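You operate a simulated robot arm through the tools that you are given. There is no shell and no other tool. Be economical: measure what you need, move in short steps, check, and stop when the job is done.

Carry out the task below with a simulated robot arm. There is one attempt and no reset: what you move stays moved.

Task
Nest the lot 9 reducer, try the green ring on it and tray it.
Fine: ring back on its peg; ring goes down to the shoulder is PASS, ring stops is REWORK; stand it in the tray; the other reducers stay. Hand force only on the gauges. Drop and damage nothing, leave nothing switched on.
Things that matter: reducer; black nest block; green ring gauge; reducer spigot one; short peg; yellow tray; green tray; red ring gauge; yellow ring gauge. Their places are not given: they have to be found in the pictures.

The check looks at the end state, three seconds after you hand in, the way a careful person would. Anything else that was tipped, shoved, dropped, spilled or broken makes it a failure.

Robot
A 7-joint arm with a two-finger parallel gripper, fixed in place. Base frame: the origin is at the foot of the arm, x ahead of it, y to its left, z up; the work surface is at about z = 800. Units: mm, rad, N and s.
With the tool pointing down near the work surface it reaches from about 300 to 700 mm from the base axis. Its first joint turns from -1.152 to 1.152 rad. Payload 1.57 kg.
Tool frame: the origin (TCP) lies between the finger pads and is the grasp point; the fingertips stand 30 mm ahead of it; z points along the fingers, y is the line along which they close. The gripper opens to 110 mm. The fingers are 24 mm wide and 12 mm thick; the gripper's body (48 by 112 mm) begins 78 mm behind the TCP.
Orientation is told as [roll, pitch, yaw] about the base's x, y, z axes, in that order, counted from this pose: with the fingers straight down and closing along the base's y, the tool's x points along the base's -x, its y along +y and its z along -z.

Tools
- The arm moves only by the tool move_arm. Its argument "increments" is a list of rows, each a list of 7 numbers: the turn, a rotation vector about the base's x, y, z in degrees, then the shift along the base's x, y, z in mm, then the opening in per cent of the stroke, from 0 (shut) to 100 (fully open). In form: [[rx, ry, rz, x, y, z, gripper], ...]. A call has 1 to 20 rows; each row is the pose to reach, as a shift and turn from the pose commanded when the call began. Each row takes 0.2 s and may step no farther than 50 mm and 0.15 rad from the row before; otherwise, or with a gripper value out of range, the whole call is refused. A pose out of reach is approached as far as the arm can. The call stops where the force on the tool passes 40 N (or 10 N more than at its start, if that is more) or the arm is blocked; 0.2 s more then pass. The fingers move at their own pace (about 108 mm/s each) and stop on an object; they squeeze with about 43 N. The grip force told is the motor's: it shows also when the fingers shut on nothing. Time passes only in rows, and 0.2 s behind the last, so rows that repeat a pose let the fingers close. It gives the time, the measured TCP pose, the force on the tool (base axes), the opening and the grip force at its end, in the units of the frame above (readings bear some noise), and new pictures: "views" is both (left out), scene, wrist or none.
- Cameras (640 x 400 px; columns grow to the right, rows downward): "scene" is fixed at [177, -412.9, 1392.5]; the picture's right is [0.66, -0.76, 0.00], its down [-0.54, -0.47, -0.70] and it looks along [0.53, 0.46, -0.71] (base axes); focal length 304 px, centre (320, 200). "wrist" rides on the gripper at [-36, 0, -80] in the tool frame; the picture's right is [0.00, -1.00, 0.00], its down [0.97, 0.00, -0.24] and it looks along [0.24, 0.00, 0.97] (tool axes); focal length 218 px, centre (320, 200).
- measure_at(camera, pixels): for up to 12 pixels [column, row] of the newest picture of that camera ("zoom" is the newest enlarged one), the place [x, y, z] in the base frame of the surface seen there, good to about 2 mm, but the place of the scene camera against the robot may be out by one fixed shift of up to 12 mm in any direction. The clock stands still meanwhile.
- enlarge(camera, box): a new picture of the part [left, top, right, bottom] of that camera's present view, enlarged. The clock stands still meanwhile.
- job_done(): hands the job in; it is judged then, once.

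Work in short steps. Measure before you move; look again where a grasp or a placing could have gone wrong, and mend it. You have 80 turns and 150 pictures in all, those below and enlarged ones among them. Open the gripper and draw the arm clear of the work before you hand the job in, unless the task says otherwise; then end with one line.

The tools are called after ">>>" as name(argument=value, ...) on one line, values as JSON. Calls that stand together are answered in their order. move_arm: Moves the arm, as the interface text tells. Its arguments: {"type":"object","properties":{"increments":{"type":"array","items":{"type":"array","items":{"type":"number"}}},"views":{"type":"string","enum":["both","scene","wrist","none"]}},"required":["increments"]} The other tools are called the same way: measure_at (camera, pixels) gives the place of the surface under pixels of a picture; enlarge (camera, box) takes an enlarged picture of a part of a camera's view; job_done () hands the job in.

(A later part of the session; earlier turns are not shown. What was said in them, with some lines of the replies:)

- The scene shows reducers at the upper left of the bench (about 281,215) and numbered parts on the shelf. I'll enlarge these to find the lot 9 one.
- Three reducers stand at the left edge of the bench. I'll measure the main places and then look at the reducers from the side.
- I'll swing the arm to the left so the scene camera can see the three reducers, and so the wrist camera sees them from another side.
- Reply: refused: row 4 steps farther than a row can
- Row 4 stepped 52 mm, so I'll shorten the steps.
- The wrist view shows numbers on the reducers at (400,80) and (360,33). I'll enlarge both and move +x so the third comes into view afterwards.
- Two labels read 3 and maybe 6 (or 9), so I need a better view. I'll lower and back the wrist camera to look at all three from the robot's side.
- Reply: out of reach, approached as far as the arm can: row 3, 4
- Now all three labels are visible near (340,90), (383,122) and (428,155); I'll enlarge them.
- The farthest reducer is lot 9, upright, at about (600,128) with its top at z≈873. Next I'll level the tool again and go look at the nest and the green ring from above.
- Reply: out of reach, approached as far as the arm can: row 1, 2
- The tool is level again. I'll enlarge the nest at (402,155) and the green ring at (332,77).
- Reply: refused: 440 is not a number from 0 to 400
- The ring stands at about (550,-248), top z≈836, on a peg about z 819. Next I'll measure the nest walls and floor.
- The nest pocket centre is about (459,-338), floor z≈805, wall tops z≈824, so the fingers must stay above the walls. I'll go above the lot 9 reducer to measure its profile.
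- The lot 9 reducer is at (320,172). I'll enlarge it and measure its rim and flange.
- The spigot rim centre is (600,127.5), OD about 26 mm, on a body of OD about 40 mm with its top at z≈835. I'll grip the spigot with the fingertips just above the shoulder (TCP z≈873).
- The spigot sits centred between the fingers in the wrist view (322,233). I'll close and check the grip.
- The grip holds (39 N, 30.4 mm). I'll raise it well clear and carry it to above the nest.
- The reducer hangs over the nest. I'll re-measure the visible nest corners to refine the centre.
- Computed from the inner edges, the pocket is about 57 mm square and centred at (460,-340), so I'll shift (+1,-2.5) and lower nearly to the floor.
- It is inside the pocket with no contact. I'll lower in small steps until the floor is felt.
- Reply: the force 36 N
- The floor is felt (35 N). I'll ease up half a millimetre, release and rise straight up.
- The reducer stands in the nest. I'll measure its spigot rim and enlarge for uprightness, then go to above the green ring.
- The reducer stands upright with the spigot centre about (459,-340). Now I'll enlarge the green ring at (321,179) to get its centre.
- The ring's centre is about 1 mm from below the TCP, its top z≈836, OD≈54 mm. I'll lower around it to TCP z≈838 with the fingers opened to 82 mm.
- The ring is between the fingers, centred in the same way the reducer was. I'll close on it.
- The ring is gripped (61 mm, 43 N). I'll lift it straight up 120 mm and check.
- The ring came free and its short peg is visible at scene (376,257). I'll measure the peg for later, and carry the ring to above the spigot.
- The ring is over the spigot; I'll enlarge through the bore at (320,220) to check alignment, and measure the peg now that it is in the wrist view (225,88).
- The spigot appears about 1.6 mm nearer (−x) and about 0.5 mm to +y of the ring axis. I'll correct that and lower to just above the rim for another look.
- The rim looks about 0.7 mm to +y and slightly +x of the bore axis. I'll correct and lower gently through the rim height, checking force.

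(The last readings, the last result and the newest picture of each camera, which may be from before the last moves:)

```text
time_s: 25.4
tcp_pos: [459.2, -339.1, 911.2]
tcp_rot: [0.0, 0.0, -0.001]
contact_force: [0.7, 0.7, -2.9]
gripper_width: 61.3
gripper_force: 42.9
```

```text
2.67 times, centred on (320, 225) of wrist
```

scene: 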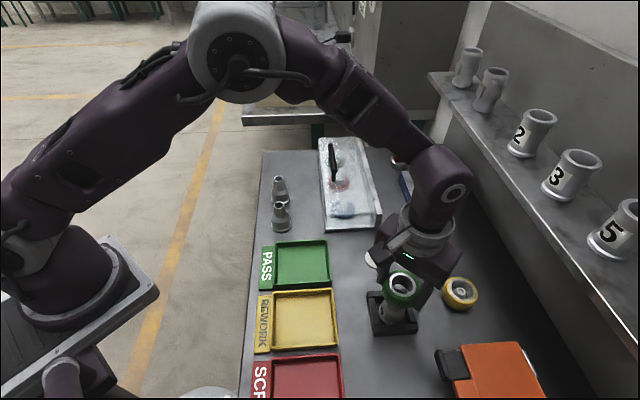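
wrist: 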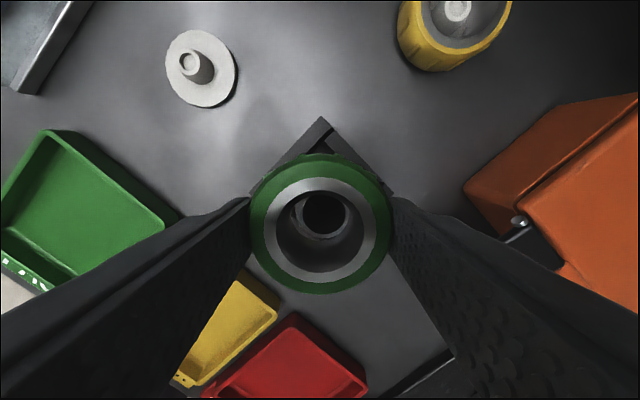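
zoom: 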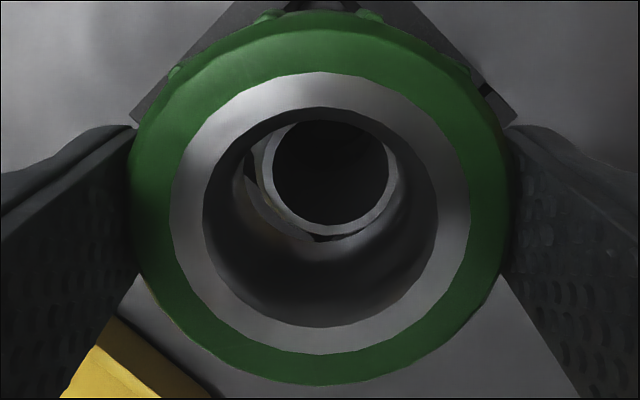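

At nearly the same plane now, the rim spans columns 262–398 of the zoom and the bore 243–397, so the ring must move about 2 mm to −y. I'll do that without lowering and look.

>>> move_arm(increments=[[0, 0, 0, 0, -1, 0, 40], [0, 0, 0, 0, -2, 0, 40], [0, 0, 0, 0, -2, 0, 40]], views="none")

>>> enlarge(camera="wrist", box=[265, 170, 365, 270])

```text
time_s: 26.2
tcp_pos: [460.3, -339.8, 909.2]
tcp_rot: [0.0, 0.0, 0.0]
contact_force: [0.4, 0.3, -2.2]
gripper_width: 61.1
gripper_force: 43.0
```

```text
4.00 times, centred on (315, 220) of wrist
```

zoom: 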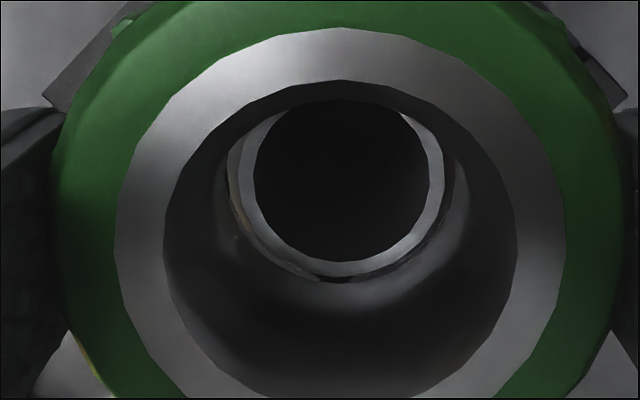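

The rim is now centred in the bore sideways (240–445 within 225–455). I'll continue down gently, watching the force.

>>> move_arm(increments=[[0, 0, 0, 0, 0, -2, 40], [0, 0, 0, 0, 0, -4, 40], [0, 0, 0, 0, 0, -6, 40]], views="none")

>>> enlarge(camera="wrist", box=[265, 170, 365, 270])

>>> enlarge(camera="scene", box=[360, 245, 450, 345])

```text
time_s: 27.0
tcp_pos: [459.6, -341.3, 905.7]
tcp_rot: [0.0, 0.0, 0.001]
contact_force: [-4.5, 2.8, 16.0]
gripper_width: 61.4
gripper_force: 43.3
```

```text
4.00 times, centred on (315, 220) of wrist
```

zoom: 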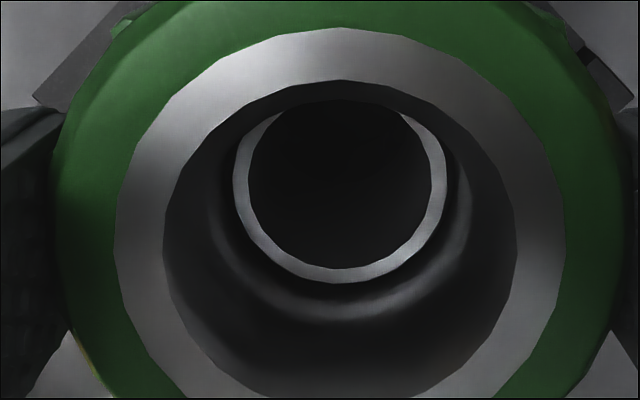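

```text
4.00 times, centred on (405, 295) of scene
```

zoom: 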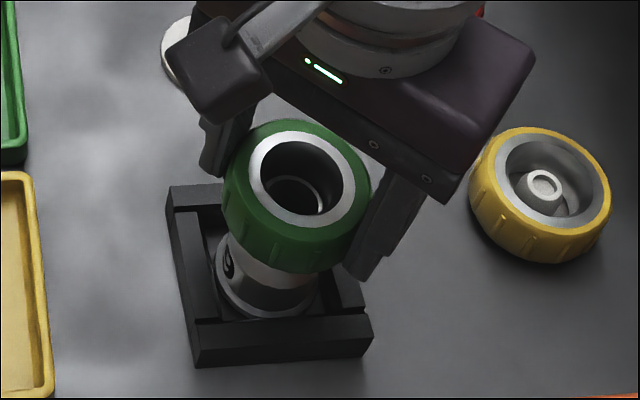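

Contact at 16 N with a sideways reaction (−4.5, +2.8), which suggests slight misalignment near the top of the spigot. I'll lift 3 mm, shift a little that way and try again.

>>> move_arm(increments=[[0, 0, 0, 0, 0, 2, 40], [0, 0, 0, -1, 0.5, 2, 40], [0, 0, 0, -1, 0.5, 1, 40], [0, 0, 0, -1, 0.5, 0, 40]], views="none")

```text
time_s: 28.0
tcp_pos: [458.5, -339.9, 906.0]
tcp_rot: [-0.002, -0.002, 0.0]
contact_force: [0.0, -1.0, 12.0]
gripper_width: 61.3
gripper_force: 42.8
```

The sideways force vanished, 12 N vertical remains. I'll lower 1.5 mm more to see whether it slides.

>>> move_arm(increments=[[0, 0, 0, 0, 0, -0.7, 40], [0, 0, 0, 0, 0, -1.4, 40]], views="none")

>>> enlarge(camera="scene", box=[375, 255, 435, 315])

```text
time_s: 28.6
tcp_pos: [458.3, -339.3, 904.3]
tcp_rot: [-0.002, -0.004, 0.0]
contact_force: [-2.7, 4.2, 39.0]
gripper_width: 61.1
gripper_force: 42.9
```

```text
6.67 times, centred on (405, 285) of scene
```

zoom: 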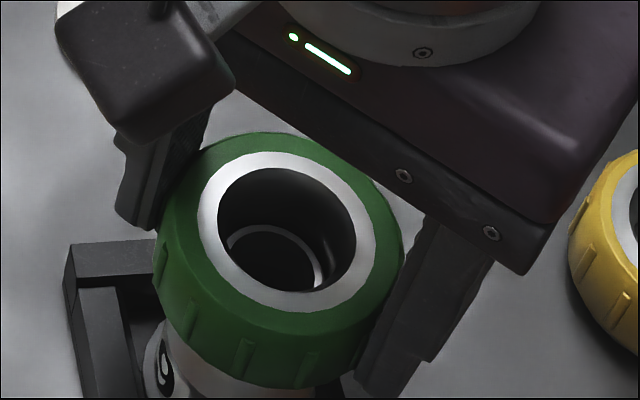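

39 N is too much; I'll back off at once and look closely at how the rim sits in the bore.

>>> move_arm(increments=[[0, 0, 0, 0, 0, 1, 40], [0, 0, 0, 0, 0, 2, 40]], views="none")

>>> enlarge(camera="wrist", box=[288, 185, 352, 249])

>>> enlarge(camera="scene", box=[385, 265, 425, 305])

>>> measure_at(camera="wrist", pixels=[[320, 236], [320, 239], [320, 243], [320, 248], [320, 255], [320, 262], [320, 270], [294, 215], [347, 215], [290, 215], [352, 215], [320, 280]])

```text
time_s: 29.2
tcp_pos: [458.4, -339.0, 902.8]
tcp_rot: [0.001, -0.002, 0.001]
contact_force: [7.9, 1.2, 18.4]
gripper_width: 61.0
gripper_force: 42.3
```

```text
6.25 times, centred on (320, 217) of wrist
```

zoom: 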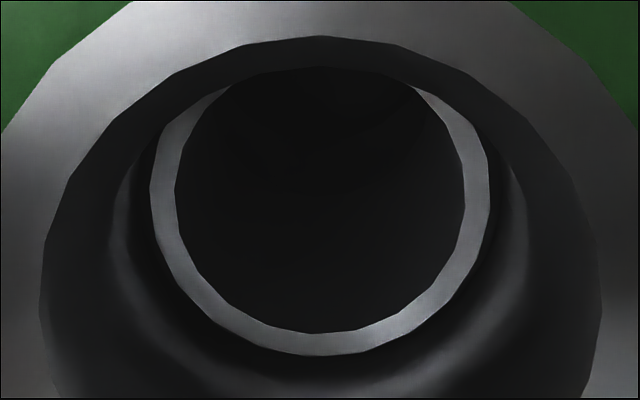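

```text
10.00 times, centred on (405, 285) of scene
```

zoom: 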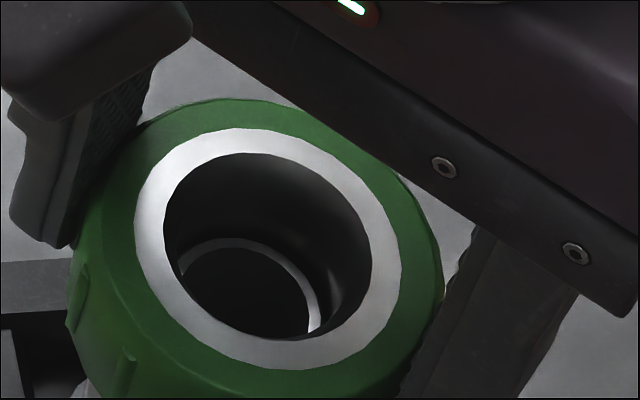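

```text
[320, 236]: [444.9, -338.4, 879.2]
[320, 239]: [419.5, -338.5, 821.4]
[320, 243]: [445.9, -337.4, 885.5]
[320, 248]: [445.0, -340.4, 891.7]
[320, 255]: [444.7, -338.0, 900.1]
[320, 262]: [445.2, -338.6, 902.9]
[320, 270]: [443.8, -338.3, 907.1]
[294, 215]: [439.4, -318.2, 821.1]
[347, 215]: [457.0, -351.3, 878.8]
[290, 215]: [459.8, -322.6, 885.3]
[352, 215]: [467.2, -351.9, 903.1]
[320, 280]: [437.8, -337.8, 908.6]
```

The newest readings mix friction and contact. I'll lift the ring 8 mm free of the rim, settle, and get a fresh picture to centre it again.

>>> move_arm(increments=[[0, 0, 0, 0, 0, 4, 40], [0, 0, 0, 0, 0, 8, 40], [0, 0, 0, 0, 0, 8, 40], [0, 0, 0, 0, 0, 8, 40]], views="wrist")

>>> enlarge(camera="wrist", box=[280, 170, 360, 250])

>>> measure_at(camera="wrist", pixels=[[320, 240], [320, 244], [320, 248], [320, 253], [320, 258], [320, 264], [320, 270], [296, 215], [292, 215], [345, 215], [350, 215], [320, 280]])

```text
time_s: 30.2
tcp_pos: [458.2, -340.9, 912.9]
tcp_rot: [0.0, -0.002, 0.0]
contact_force: [-0.8, 0.4, -2.8]
gripper_width: 61.2
gripper_force: 42.9
```

wrist: 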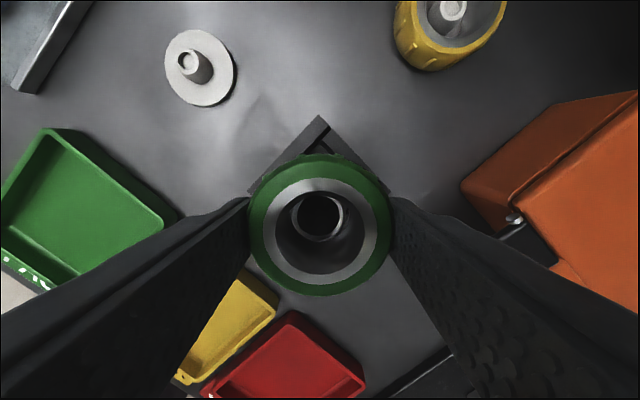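

```text
5.00 times, centred on (320, 210) of wrist
```

zoom: 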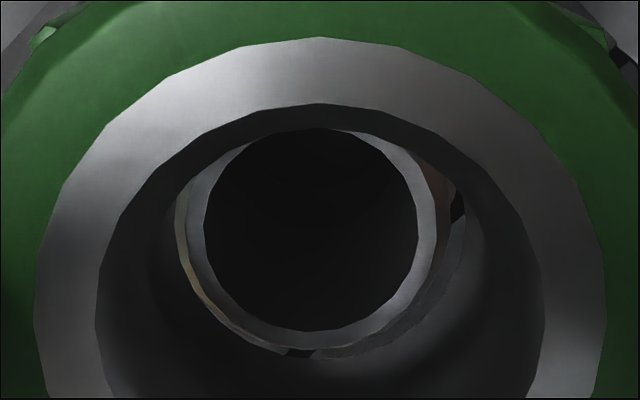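

```text
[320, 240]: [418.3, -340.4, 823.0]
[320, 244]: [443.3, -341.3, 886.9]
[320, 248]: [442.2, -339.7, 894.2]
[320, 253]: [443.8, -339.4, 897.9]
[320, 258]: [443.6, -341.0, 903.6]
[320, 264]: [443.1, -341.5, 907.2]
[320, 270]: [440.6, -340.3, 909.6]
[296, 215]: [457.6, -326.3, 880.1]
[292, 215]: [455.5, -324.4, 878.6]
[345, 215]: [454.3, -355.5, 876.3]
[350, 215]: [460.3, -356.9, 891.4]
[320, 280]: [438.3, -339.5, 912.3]
```

The bore (zoom 175–465) looks about 4 mm wider than the rim face (188–437), but the spigot's edge is chamfered and its full OD is about 30 mm. I'll shift 0.8 mm to +y, lower to light contact, and see the force row by row.

>>> move_arm(increments=[[0, 0, 0, 0, 0.8, 0, 40], [0, 0, 0, 0, 0.8, -3, 40], [0, 0, 0, 0, 0.8, -5.5, 40], [0, 0, 0, 0, 0.8, -6.5, 40]], views="wrist")

>>> enlarge(camera="wrist", box=[280, 170, 360, 250])

```text
time_s: 31.2
tcp_pos: [457.0, -337.2, 905.5]
tcp_rot: [-0.001, 0.0, -0.001]
contact_force: [-1.1, -0.7, 0.4]
gripper_width: 61.3
gripper_force: 42.4
```

wrist: 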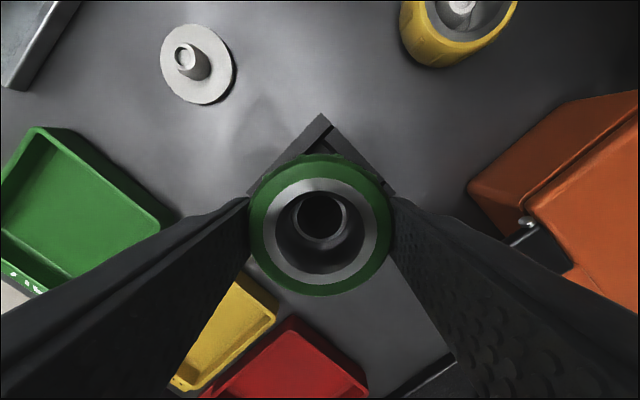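

```text
5.00 times, centred on (320, 210) of wrist
```

zoom: 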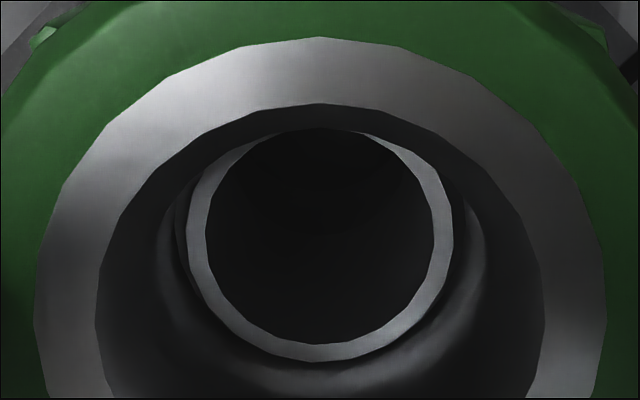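

Now centred (rim 187–452 in a bore 95–545) with only ~3 N. I'll lower 1.5 mm in small rows.

>>> move_arm(increments=[[0, 0, 0, 0, 0, -0.5, 40], [0, 0, 0, 0, 0, -1, 40]], views="none")

```text
time_s: 31.8
tcp_pos: [458.3, -338.7, 904.7]
tcp_rot: [0.0, 0.0, -0.001]
contact_force: [-2.3, 0.0, 0.6]
gripper_width: 61.1
gripper_force: 43.1
```

Force stays about 3 N, with a slight −x reaction. I'll follow it by 0.4 mm and lower further.

>>> move_arm(increments=[[0, 0, 0, -0.4, 0, -0.5, 40], [0, 0, 0, -0.4, 0, -1, 40], [0, 0, 0, -0.4, 0, -1.5, 40]], views="none")

```text
time_s: 32.6
tcp_pos: [458.1, -339.3, 905.3]
tcp_rot: [0.002, 0.0, 0.001]
contact_force: [-1.9, 5.5, 10.0]
gripper_width: 61.4
gripper_force: 43.4
```

Vertical 12 N, sideways (−1.9,+5.5): still catching on an edge. I'll let the ring float by opening the fingers about 1 mm so it can centre itself on the spigot under its own weight, as a hand would.

>>> move_arm(increments=[[0, 0, 0, 0, 0.3, 0.3, 40], [0, 0, 0, 0, 0.3, 0.3, 56.5], [0, 0, 0, 0, 0.3, 0.3, 57], [0, 0, 0, 0, 0.3, 0.3, 57]])

>>> enlarge(camera="wrist", box=[245, 150, 395, 300])

>>> enlarge(camera="scene", box=[360, 245, 450, 345])

```text
time_s: 33.6
tcp_pos: [457.9, -338.6, 904.9]
tcp_rot: [0.0, 0.001, -0.001]
contact_force: [-0.9, 0.5, -0.3]
gripper_width: 62.8
gripper_force: 0.3
```

scene: 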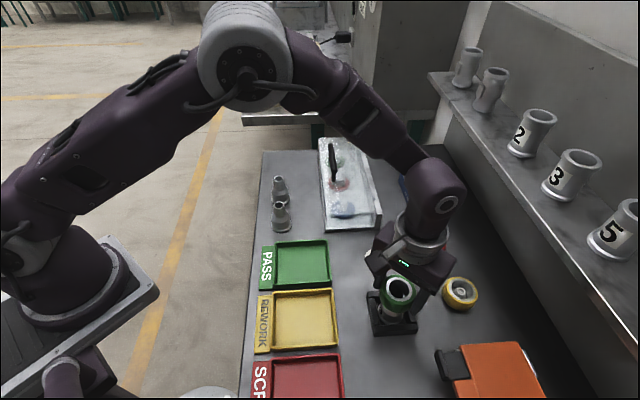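
wrist: 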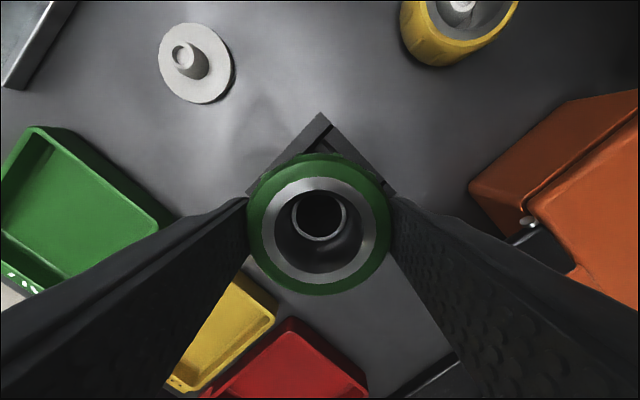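

```text
2.67 times, centred on (320, 225) of wrist
```

zoom: 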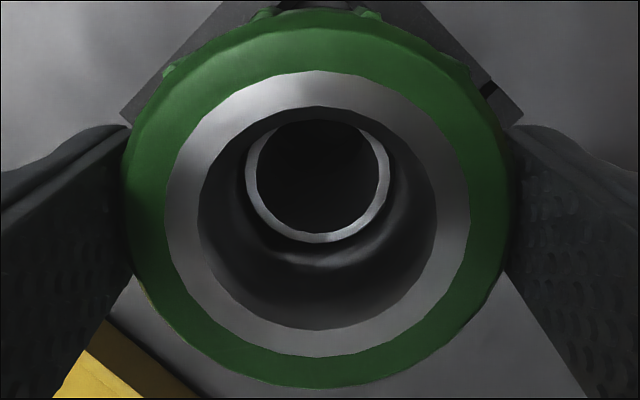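

```text
4.00 times, centred on (405, 295) of scene
```

zoom: 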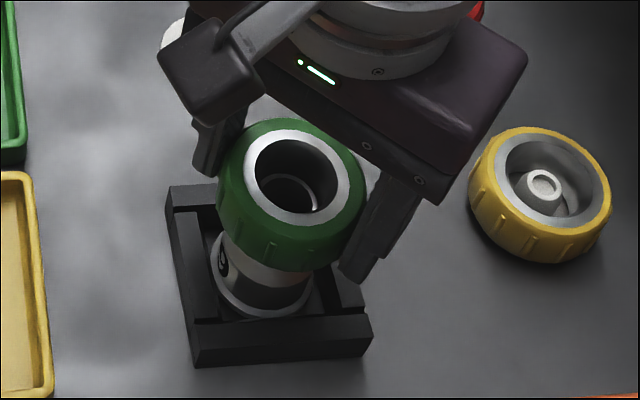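

Released, the ring rests on the spigot end and does not slide down. I'll nudge it lightly side to side with the loose fingers to see whether it drops, then measure ring top versus rim.

>>> move_arm(increments=[[0, 0, 0, 0, 0.8, 0, 57], [0, 0, 0, 0, -0.8, 0, 57], [0, 0, 0, 0, 0.8, 0, 57], [0, 0, 0, 0, -0.8, 0, 57], [0, 0, 0, 0, 0, 0, 57]], views="wrist")

>>> enlarge(camera="wrist", box=[245, 150, 395, 300])

>>> measure_at(camera="wrist", pixels=[[320, 184], [320, 277], [270, 228], [370, 228], [320, 238], [296, 215], [345, 215], [285, 190], [355, 190], [285, 260], [355, 260]])

```text
time_s: 34.8
tcp_pos: [457.1, -337.8, 903.8]
tcp_rot: [0.0, 0.0, 0.001]
contact_force: [-0.3, -0.5, -0.1]
gripper_width: 62.8
gripper_force: 0.1
```

wrist: 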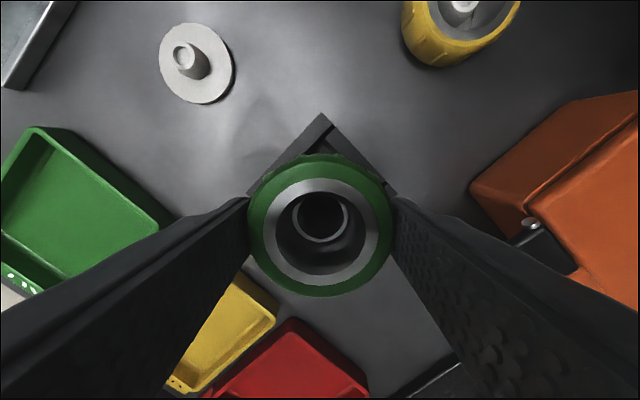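

```text
2.67 times, centred on (320, 225) of wrist
```

zoom: 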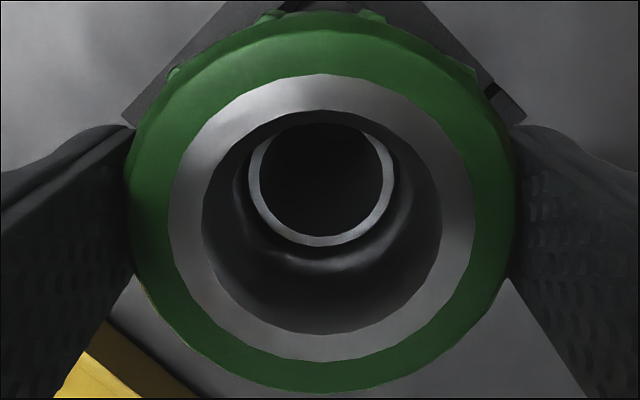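

```text
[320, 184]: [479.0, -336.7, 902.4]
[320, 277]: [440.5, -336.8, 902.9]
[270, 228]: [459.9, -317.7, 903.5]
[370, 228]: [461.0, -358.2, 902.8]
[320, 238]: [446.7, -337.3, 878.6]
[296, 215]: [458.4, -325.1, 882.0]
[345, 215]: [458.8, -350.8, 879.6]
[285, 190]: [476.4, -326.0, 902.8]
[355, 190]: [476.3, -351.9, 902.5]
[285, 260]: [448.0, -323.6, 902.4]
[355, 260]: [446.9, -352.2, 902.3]
```

The ring lies level (top z≈902.5 all round), centred, with the rim at z≈880: it stops ~7 mm down, far from the shoulder (which would put its top near 875). One last gentle confirming push by hand force after regripping.

>>> move_arm(increments=[[0, 0, 0, 0, 0, 0, 45], [0, 0, 0, 0, 0, 0, 45], [0, 0, 0, 0, 0, -0.5, 45], [0, 0, 0, 0, 0, -1, 45]], views="none")

```text
time_s: 35.8
tcp_pos: [457.4, -338.9, 903.6]
tcp_rot: [0.002, 0.001, -0.001]
contact_force: [-0.1, -0.2, 2.2]
gripper_width: 61.2
gripper_force: 43.5
```

>>> move_arm(increments=[[0, 0, 0, 0, 0, -0.5, 45], [0, 0, 0, 0, 0, -1, 45], [0, 0, 0, 0, 0, -1, 45]], views="wrist")

>>> measure_at(camera="wrist", pixels=[[320, 184], [320, 277], [270, 228], [370, 228], [320, 238]])

```text
time_s: 36.6
tcp_pos: [457.0, -338.1, 903.6]
tcp_rot: [0.002, -0.001, 0.0]
contact_force: [-2.1, 1.9, 14.4]
gripper_width: 61.2
gripper_force: 42.9
```

wrist: 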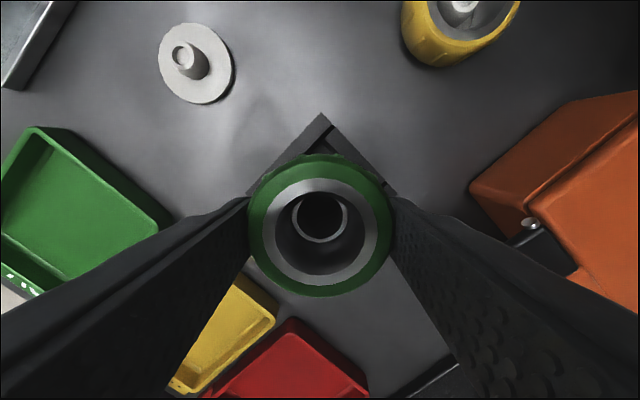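

```text
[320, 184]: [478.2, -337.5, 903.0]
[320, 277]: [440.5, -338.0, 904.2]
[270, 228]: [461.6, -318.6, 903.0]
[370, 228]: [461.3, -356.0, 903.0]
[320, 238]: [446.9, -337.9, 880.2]
```

Under about 17 N, balanced, the ring does not move (top still z≈903): it stops, so the verdict is REWORK. I'll lift it off straight and carry it back over its peg.

>>> move_arm(increments=[[0, 0, 0, 0, 0, 3, 40], [0, 0, 0, 0, 0, 15, 40], [0, 0, 0, 0, 0, 35, 40], [0, 0, 0, 0, 0, 55, 40], [0, 0, 0, 23, 22, 55, 40], [0, 0, 0, 46, 45, 55, 40], [0, 0, 0, 69, 67, 55, 40], [0, 0, 0, 91.2, 89.7, 55, 40], [0, 0, 0, 91.2, 89.7, 55, 40]])

>>> enlarge(camera="wrist", box=[245, 150, 395, 300])

```text
time_s: 38.6
tcp_pos: [547.9, -248.6, 957.9]
tcp_rot: [0.001, 0.0, 0.0]
contact_force: [0.6, 0.0, -1.6]
gripper_width: 61.3
gripper_force: 43.1
```

scene: 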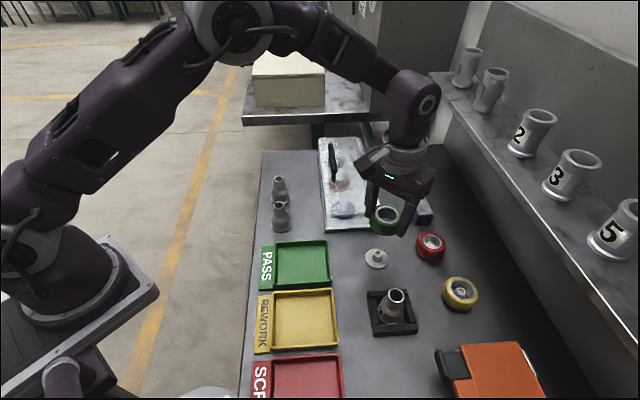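
wrist: 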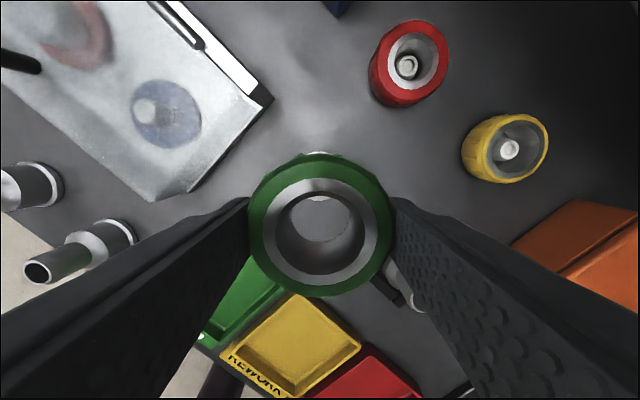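

```text
2.67 times, centred on (320, 225) of wrist
```

zoom: 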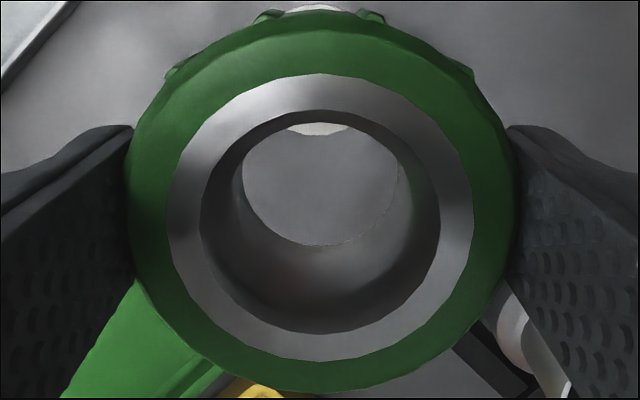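

The peg's disc shows symmetric behind and through the bore, so alignment is within about 1 mm. I'll lower to just above seating and check.

>>> move_arm(increments=[[0, 0, 0, 0, 0, -40, 40], [0, 0, 0, 0, 0, -75, 40], [0, 0, 0, 0, 0, -95, 40], [0, 0, 0, 0, 0, -106, 40], [0, 0, 0, 0, 0, -112, 40]], views="wrist")

>>> enlarge(camera="scene", box=[340, 220, 412, 292])

```text
time_s: 39.8
tcp_pos: [549.8, -249.9, 845.3]
tcp_rot: [0.001, -0.001, 0.001]
contact_force: [0.1, 0.1, -1.7]
gripper_width: 61.2
gripper_force: 42.3
```

wrist: 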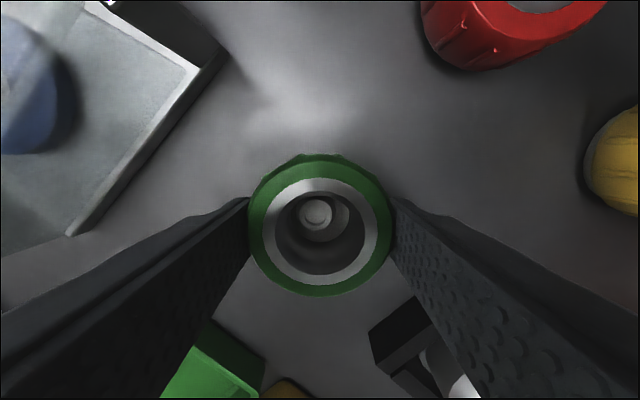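

```text
5.56 times, centred on (376, 256) of scene
```

zoom: 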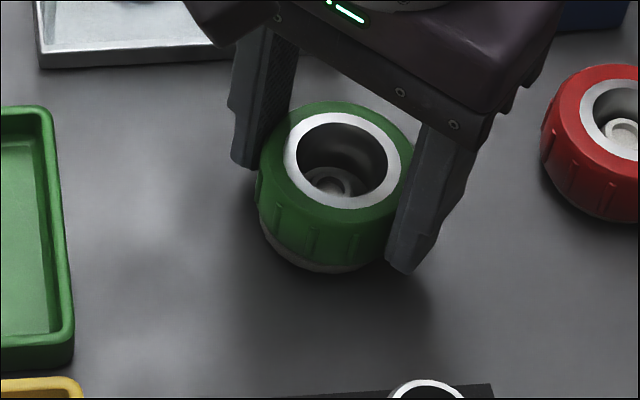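

The peg top is at col 316 versus bore centre 320, so I'll shift +2 mm in y and lower softly until contact.

>>> move_arm(increments=[[0, 0, 0, 0, 2, -2, 40], [0, 0, 0, 0, 2, -5, 40], [0, 0, 0, 0, 2, -7, 40], [0, 0, 0, 0, 2, -8, 40]], views="none")

```text
time_s: 40.8
tcp_pos: [548.2, -246.1, 837.5]
tcp_rot: [-0.001, -0.001, -0.001]
contact_force: [0.5, -0.5, -2.3]
gripper_width: 61.2
gripper_force: 42.9
```

>>> move_arm(increments=[[0, 0, 0, 0, 0, -1, 40], [0, 0, 0, 0, 0, -2, 40]], views="wrist")

>>> measure_at(camera="wrist", pixels=[[320, 184], [320, 277], [270, 228], [370, 228], [318, 215]])

```text
time_s: 41.4
tcp_pos: [549.6, -246.3, 837.0]
tcp_rot: [-0.001, 0.001, 0.0]
contact_force: [-10.8, 5.5, 33.4]
gripper_width: 61.4
gripper_force: 42.9
```

wrist: 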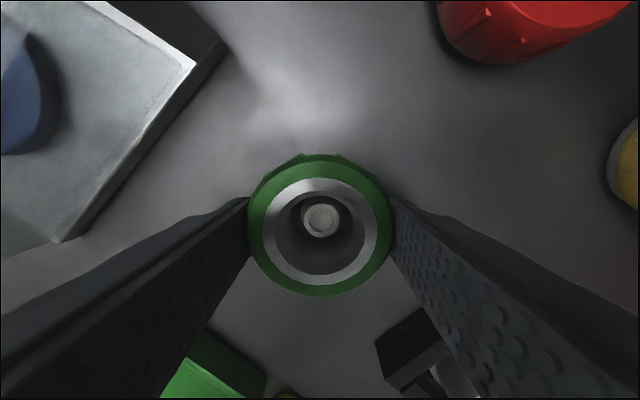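

```text
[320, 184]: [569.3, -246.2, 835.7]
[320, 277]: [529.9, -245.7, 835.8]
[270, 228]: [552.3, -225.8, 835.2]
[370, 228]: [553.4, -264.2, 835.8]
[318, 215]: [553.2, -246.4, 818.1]
```

The ring is seated (top z≈835.7 as at the start, level). I'll ease the force, open and rise.

>>> move_arm(increments=[[0, 0, 0, 0, 0, 1, 45], [0, 0, 0, 0, 0, 1.2, 65], [0, 0, 0, 0, 0, 1.2, 75], [0, 0, 0, 0, 0, 1.2, 75], [0, 0, 0, 0, 0, 30, 75], [0, 0, 0, 0, 0, 75, 75], [0, 0, 0, 0, 0, 120, 75]])

>>> enlarge(camera="scene", box=[340, 220, 440, 345])

>>> enlarge(camera="wrist", box=[281, 139, 361, 219])

```text
time_s: 43.0
tcp_pos: [549.4, -248.0, 955.5]
tcp_rot: [0.001, 0.001, 0.001]
contact_force: [0.2, -0.1, 0.4]
gripper_width: 82.5
gripper_force: 0.0
```

scene: 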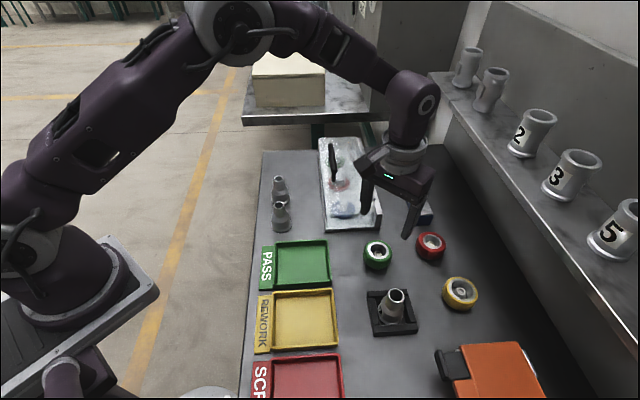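
wrist: 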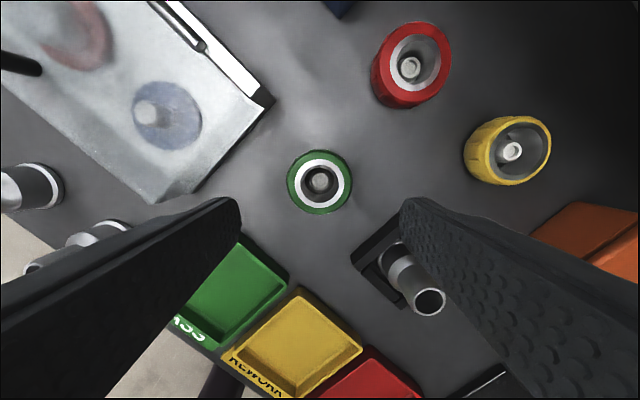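

```text
3.20 times, centred on (390, 282) of scene
```

zoom: 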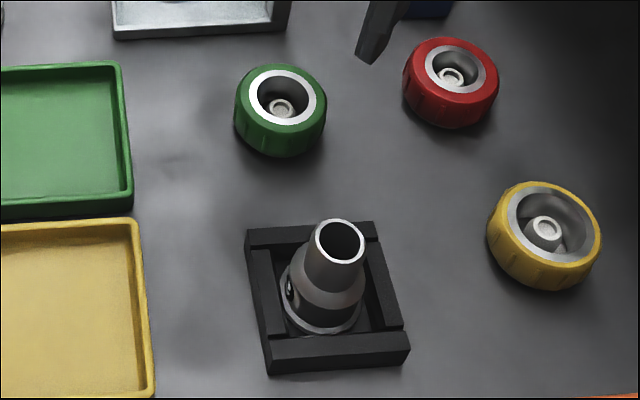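

```text
5.00 times, centred on (321, 179) of wrist
```

zoom: 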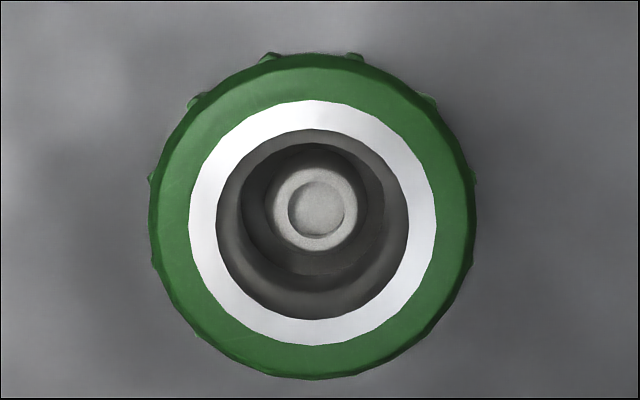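

The green ring sits on its peg again. Next I'll go above the nested reducer.

>>> move_arm(increments=[[0, 0, 0, -23, -23, 10, 70], [0, 0, 0, -46, -46, 10, 60], [0, 0, 0, -69, -69, 10, 55], [0, 0, 0, -91, -91.7, 10, 55], [0, 0, 0, -91, -91.7, 0, 55]], views="wrist")

>>> measure_at(camera="wrist", pixels=[[302, 200], [340, 200], [321, 184], [321, 219], [235, 290], [205, 310], [260, 310], [230, 265]])

```text
time_s: 44.2
tcp_pos: [456.3, -339.4, 954.6]
tcp_rot: [0.0, 0.0, 0.001]
contact_force: [0.0, -0.3, -0.4]
gripper_width: 60.3
gripper_force: 0.0
```

wrist: 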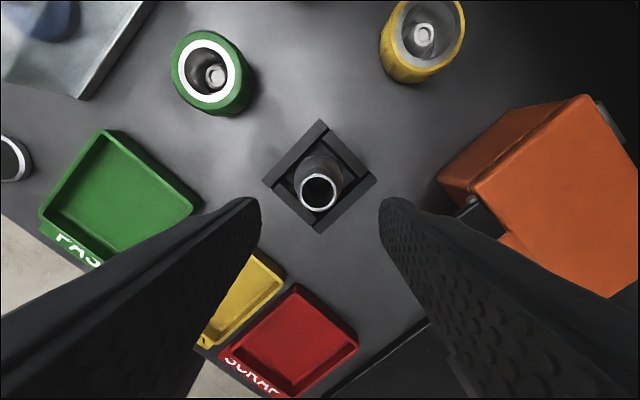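

```text
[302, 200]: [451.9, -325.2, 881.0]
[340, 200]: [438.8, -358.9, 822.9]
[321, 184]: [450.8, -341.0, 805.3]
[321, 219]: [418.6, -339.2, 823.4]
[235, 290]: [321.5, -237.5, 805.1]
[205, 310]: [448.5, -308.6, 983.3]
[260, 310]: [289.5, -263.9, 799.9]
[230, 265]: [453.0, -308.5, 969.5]
```

The spigot is about 2.5 mm ahead (+x) and 1 mm to +y of the TCP. I'll correct and lower to the same grip height on it as before, then close.

>>> move_arm(increments=[[0, 0, 0, 2.5, 1, -25, 55], [0, 0, 0, 2.5, 1, -50, 55], [0, 0, 0, 2.5, 1, -68, 55], [0, 0, 0, 2.5, 1, -75, 55], [0, 0, 0, 2.5, 1, -75, 55]], views="wrist")

```text
time_s: 45.4
tcp_pos: [458.9, -335.1, 879.6]
tcp_rot: [0.001, 0.001, 0.0]
contact_force: [-0.1, 0.1, 0.1]
gripper_width: 60.3
gripper_force: 0.0
```

wrist: 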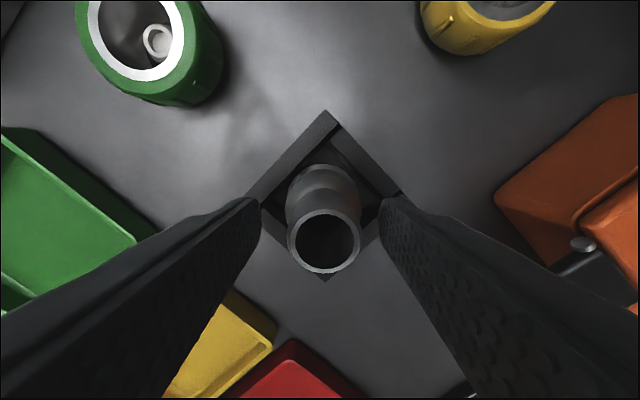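

The rim centre is at (324,240): slightly to −y and −x now. I'll nudge (−1.5,−1.5) and close.

>>> move_arm(increments=[[0, 0, 0, -1.5, -1.5, 0, 55], [0, 0, 0, -1.5, -1.5, 0, 30], [0, 0, 0, -1.5, -1.5, 0, 10], [0, 0, 0, -1.5, -1.5, 0, 10], [0, 0, 0, -1.5, -1.5, 0, 10]], views="wrist")

```text
time_s: 46.6
tcp_pos: [458.1, -337.4, 879.4]
tcp_rot: [-0.001, 0.001, 0.001]
contact_force: [0.0, -1.7, -0.6]
gripper_width: 30.3
gripper_force: 39.0
```

wrist: 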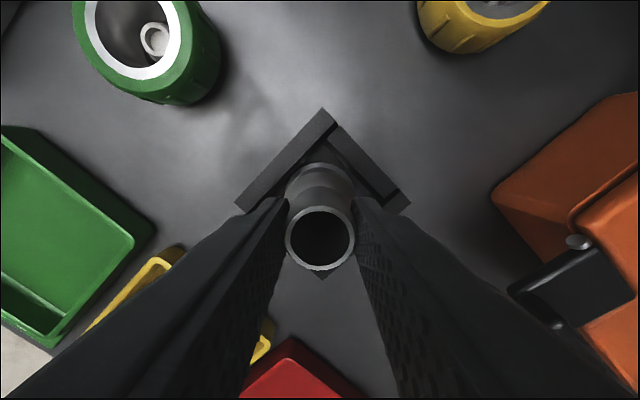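

Gripped (39 N). I'll lift the reducer out and carry it above the yellow REWORK tray, whose centre I compute at about (335,−219).

>>> move_arm(increments=[[0, 0, 0, 0, 0, 10, 10], [0, 0, 0, 0, 0, 40, 10], [0, 0, 0, 0, 0, 80, 10], [0, 0, 0, -30, 29, 80, 10], [0, 0, 0, -60, 58, 80, 10], [0, 0, 0, -90, 87, 80, 10], [0, 0, 0, -110, 110, 80, 10], [0, 0, 0, -123, 118, 80, 10], [0, 0, 0, -123, 118, 80, 10]])

```text
time_s: 48.6
tcp_pos: [337.0, -221.4, 961.9]
tcp_rot: [0.0, -0.001, 0.001]
contact_force: [0.6, -0.6, -2.5]
gripper_width: 30.2
gripper_force: 39.2
```

scene: 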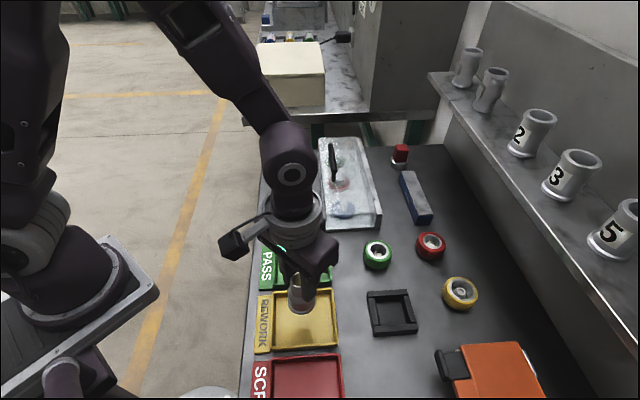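
wrist: 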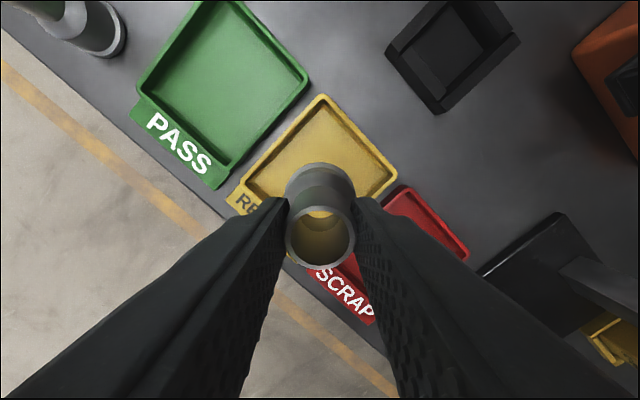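

The reducer hangs over the tray centre (tray corners at (245,190), (322,97), (393,178) in the wrist view). I'll lower to just above the tray floor.

>>> move_arm(increments=[[0, 0, 0, 0, 0, -35, 10], [0, 0, 0, 0, 0, -60, 10], [0, 0, 0, 0, 0, -73, 10], [0, 0, 0, 0, 0, -76, 10]])

```text
time_s: 49.6
tcp_pos: [336.3, -220.0, 881.9]
tcp_rot: [0.0, -0.001, 0.0]
contact_force: [0.6, 0.6, -3.7]
gripper_width: 30.0
gripper_force: 39.4
```

scene: 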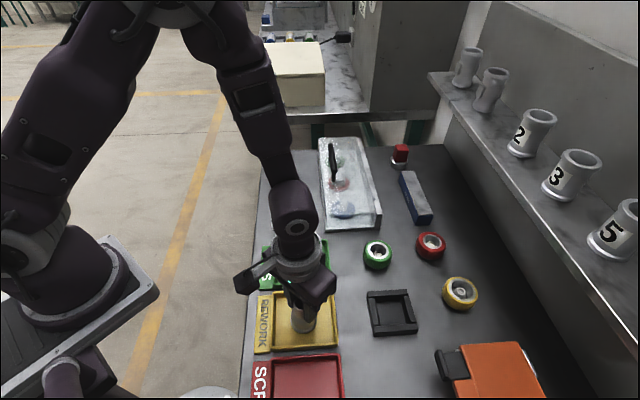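
wrist: 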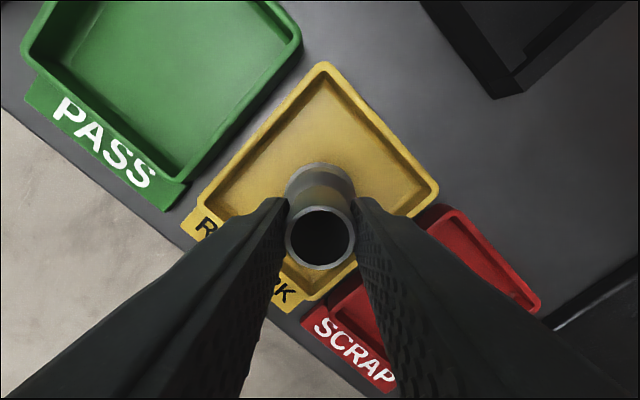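

It is just above the tray floor. I'll lower in small steps to contact.

>>> move_arm(increments=[[0, 0, 0, 0, 0, -1.5, 10], [0, 0, 0, 0, 0, -3, 10], [0, 0, 0, 0, 0, -4, 10]], views="none")

```text
time_s: 50.4
tcp_pos: [335.6, -221.2, 881.0]
tcp_rot: [0.001, -0.001, -0.001]
contact_force: [0.5, 0.5, -3.1]
gripper_width: 30.0
gripper_force: 39.0
```

>>> move_arm(increments=[[0, 0, 0, 0, 0, -0.8, 10], [0, 0, 0, 0, 0, -1.5, 10]], views="none")

```text
time_s: 51.0
tcp_pos: [336.4, -220.7, 879.2]
tcp_rot: [-0.002, -0.002, -0.001]
contact_force: [-2.7, 1.9, 26.4]
gripper_width: 30.1
gripper_force: 39.8
```

The tray floor is felt (26 N). I'll ease off, release and rise straight up.

>>> move_arm(increments=[[0, 0, 0, 0, 0, 0.8, 10], [0, 0, 0, 0, 0, 0.9, 35], [0, 0, 0, 0, 0, 0.9, 60], [0, 0, 0, 0, 0, 0.9, 60], [0, 0, 0, 0, 0, 30, 60], [0, 0, 0, 0, 0, 75, 60], [0, 0, 0, 0, 0, 120, 60], [0, 0, 0, 0, 0, 165, 60], [0, 0, 0, 0, 40, 190, 60], [0, 0, 0, 0, 85, 200, 60], [0, 0, 0, 0, 130, 210, 60], [0, 0, 0, 0, 175, 210, 60], [0, 0, 0, 0, 220, 210, 60], [0, 0, 0, 0, 265, 210, 60]])

>>> enlarge(camera="scene", box=[240, 130, 480, 380])

```text
time_s: 54.0
tcp_pos: [337.0, 46.9, 1087.5]
tcp_rot: [0.001, -0.001, -0.001]
contact_force: [-0.5, 0.2, -0.4]
gripper_width: 66.1
gripper_force: 0.1
```

scene: 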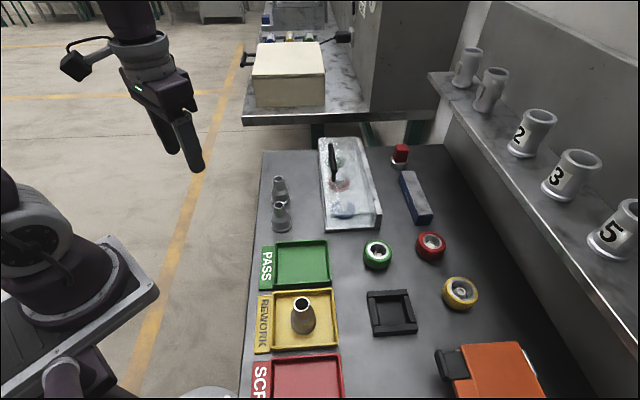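
wrist: 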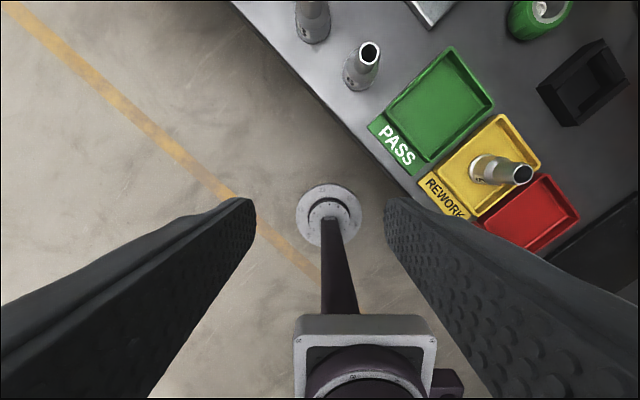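

```text
1.60 times, centred on (360, 255) of scene
```

zoom: 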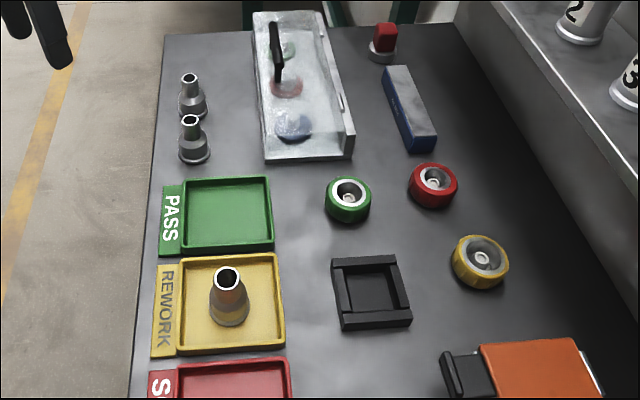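

The lot 9 reducer stands upright in the yellow tray, the green ring is on its peg, everything else is where it was, and the arm is clear. I'm handing the job in.

>>> job_done()

```text
The job is handed in.
```

The lot 9 reducer is REWORK: the green ring stopped about 7 mm down the spigot, well short of the shoulder. The reducer now stands in the yellow tray, the ring is back on its peg, and the other reducers are where they were. While I was still finding the alignment, one push on the ring briefly reached 39 N. I backed off at once and saw no damage, and the later confirming push was about 17 N.
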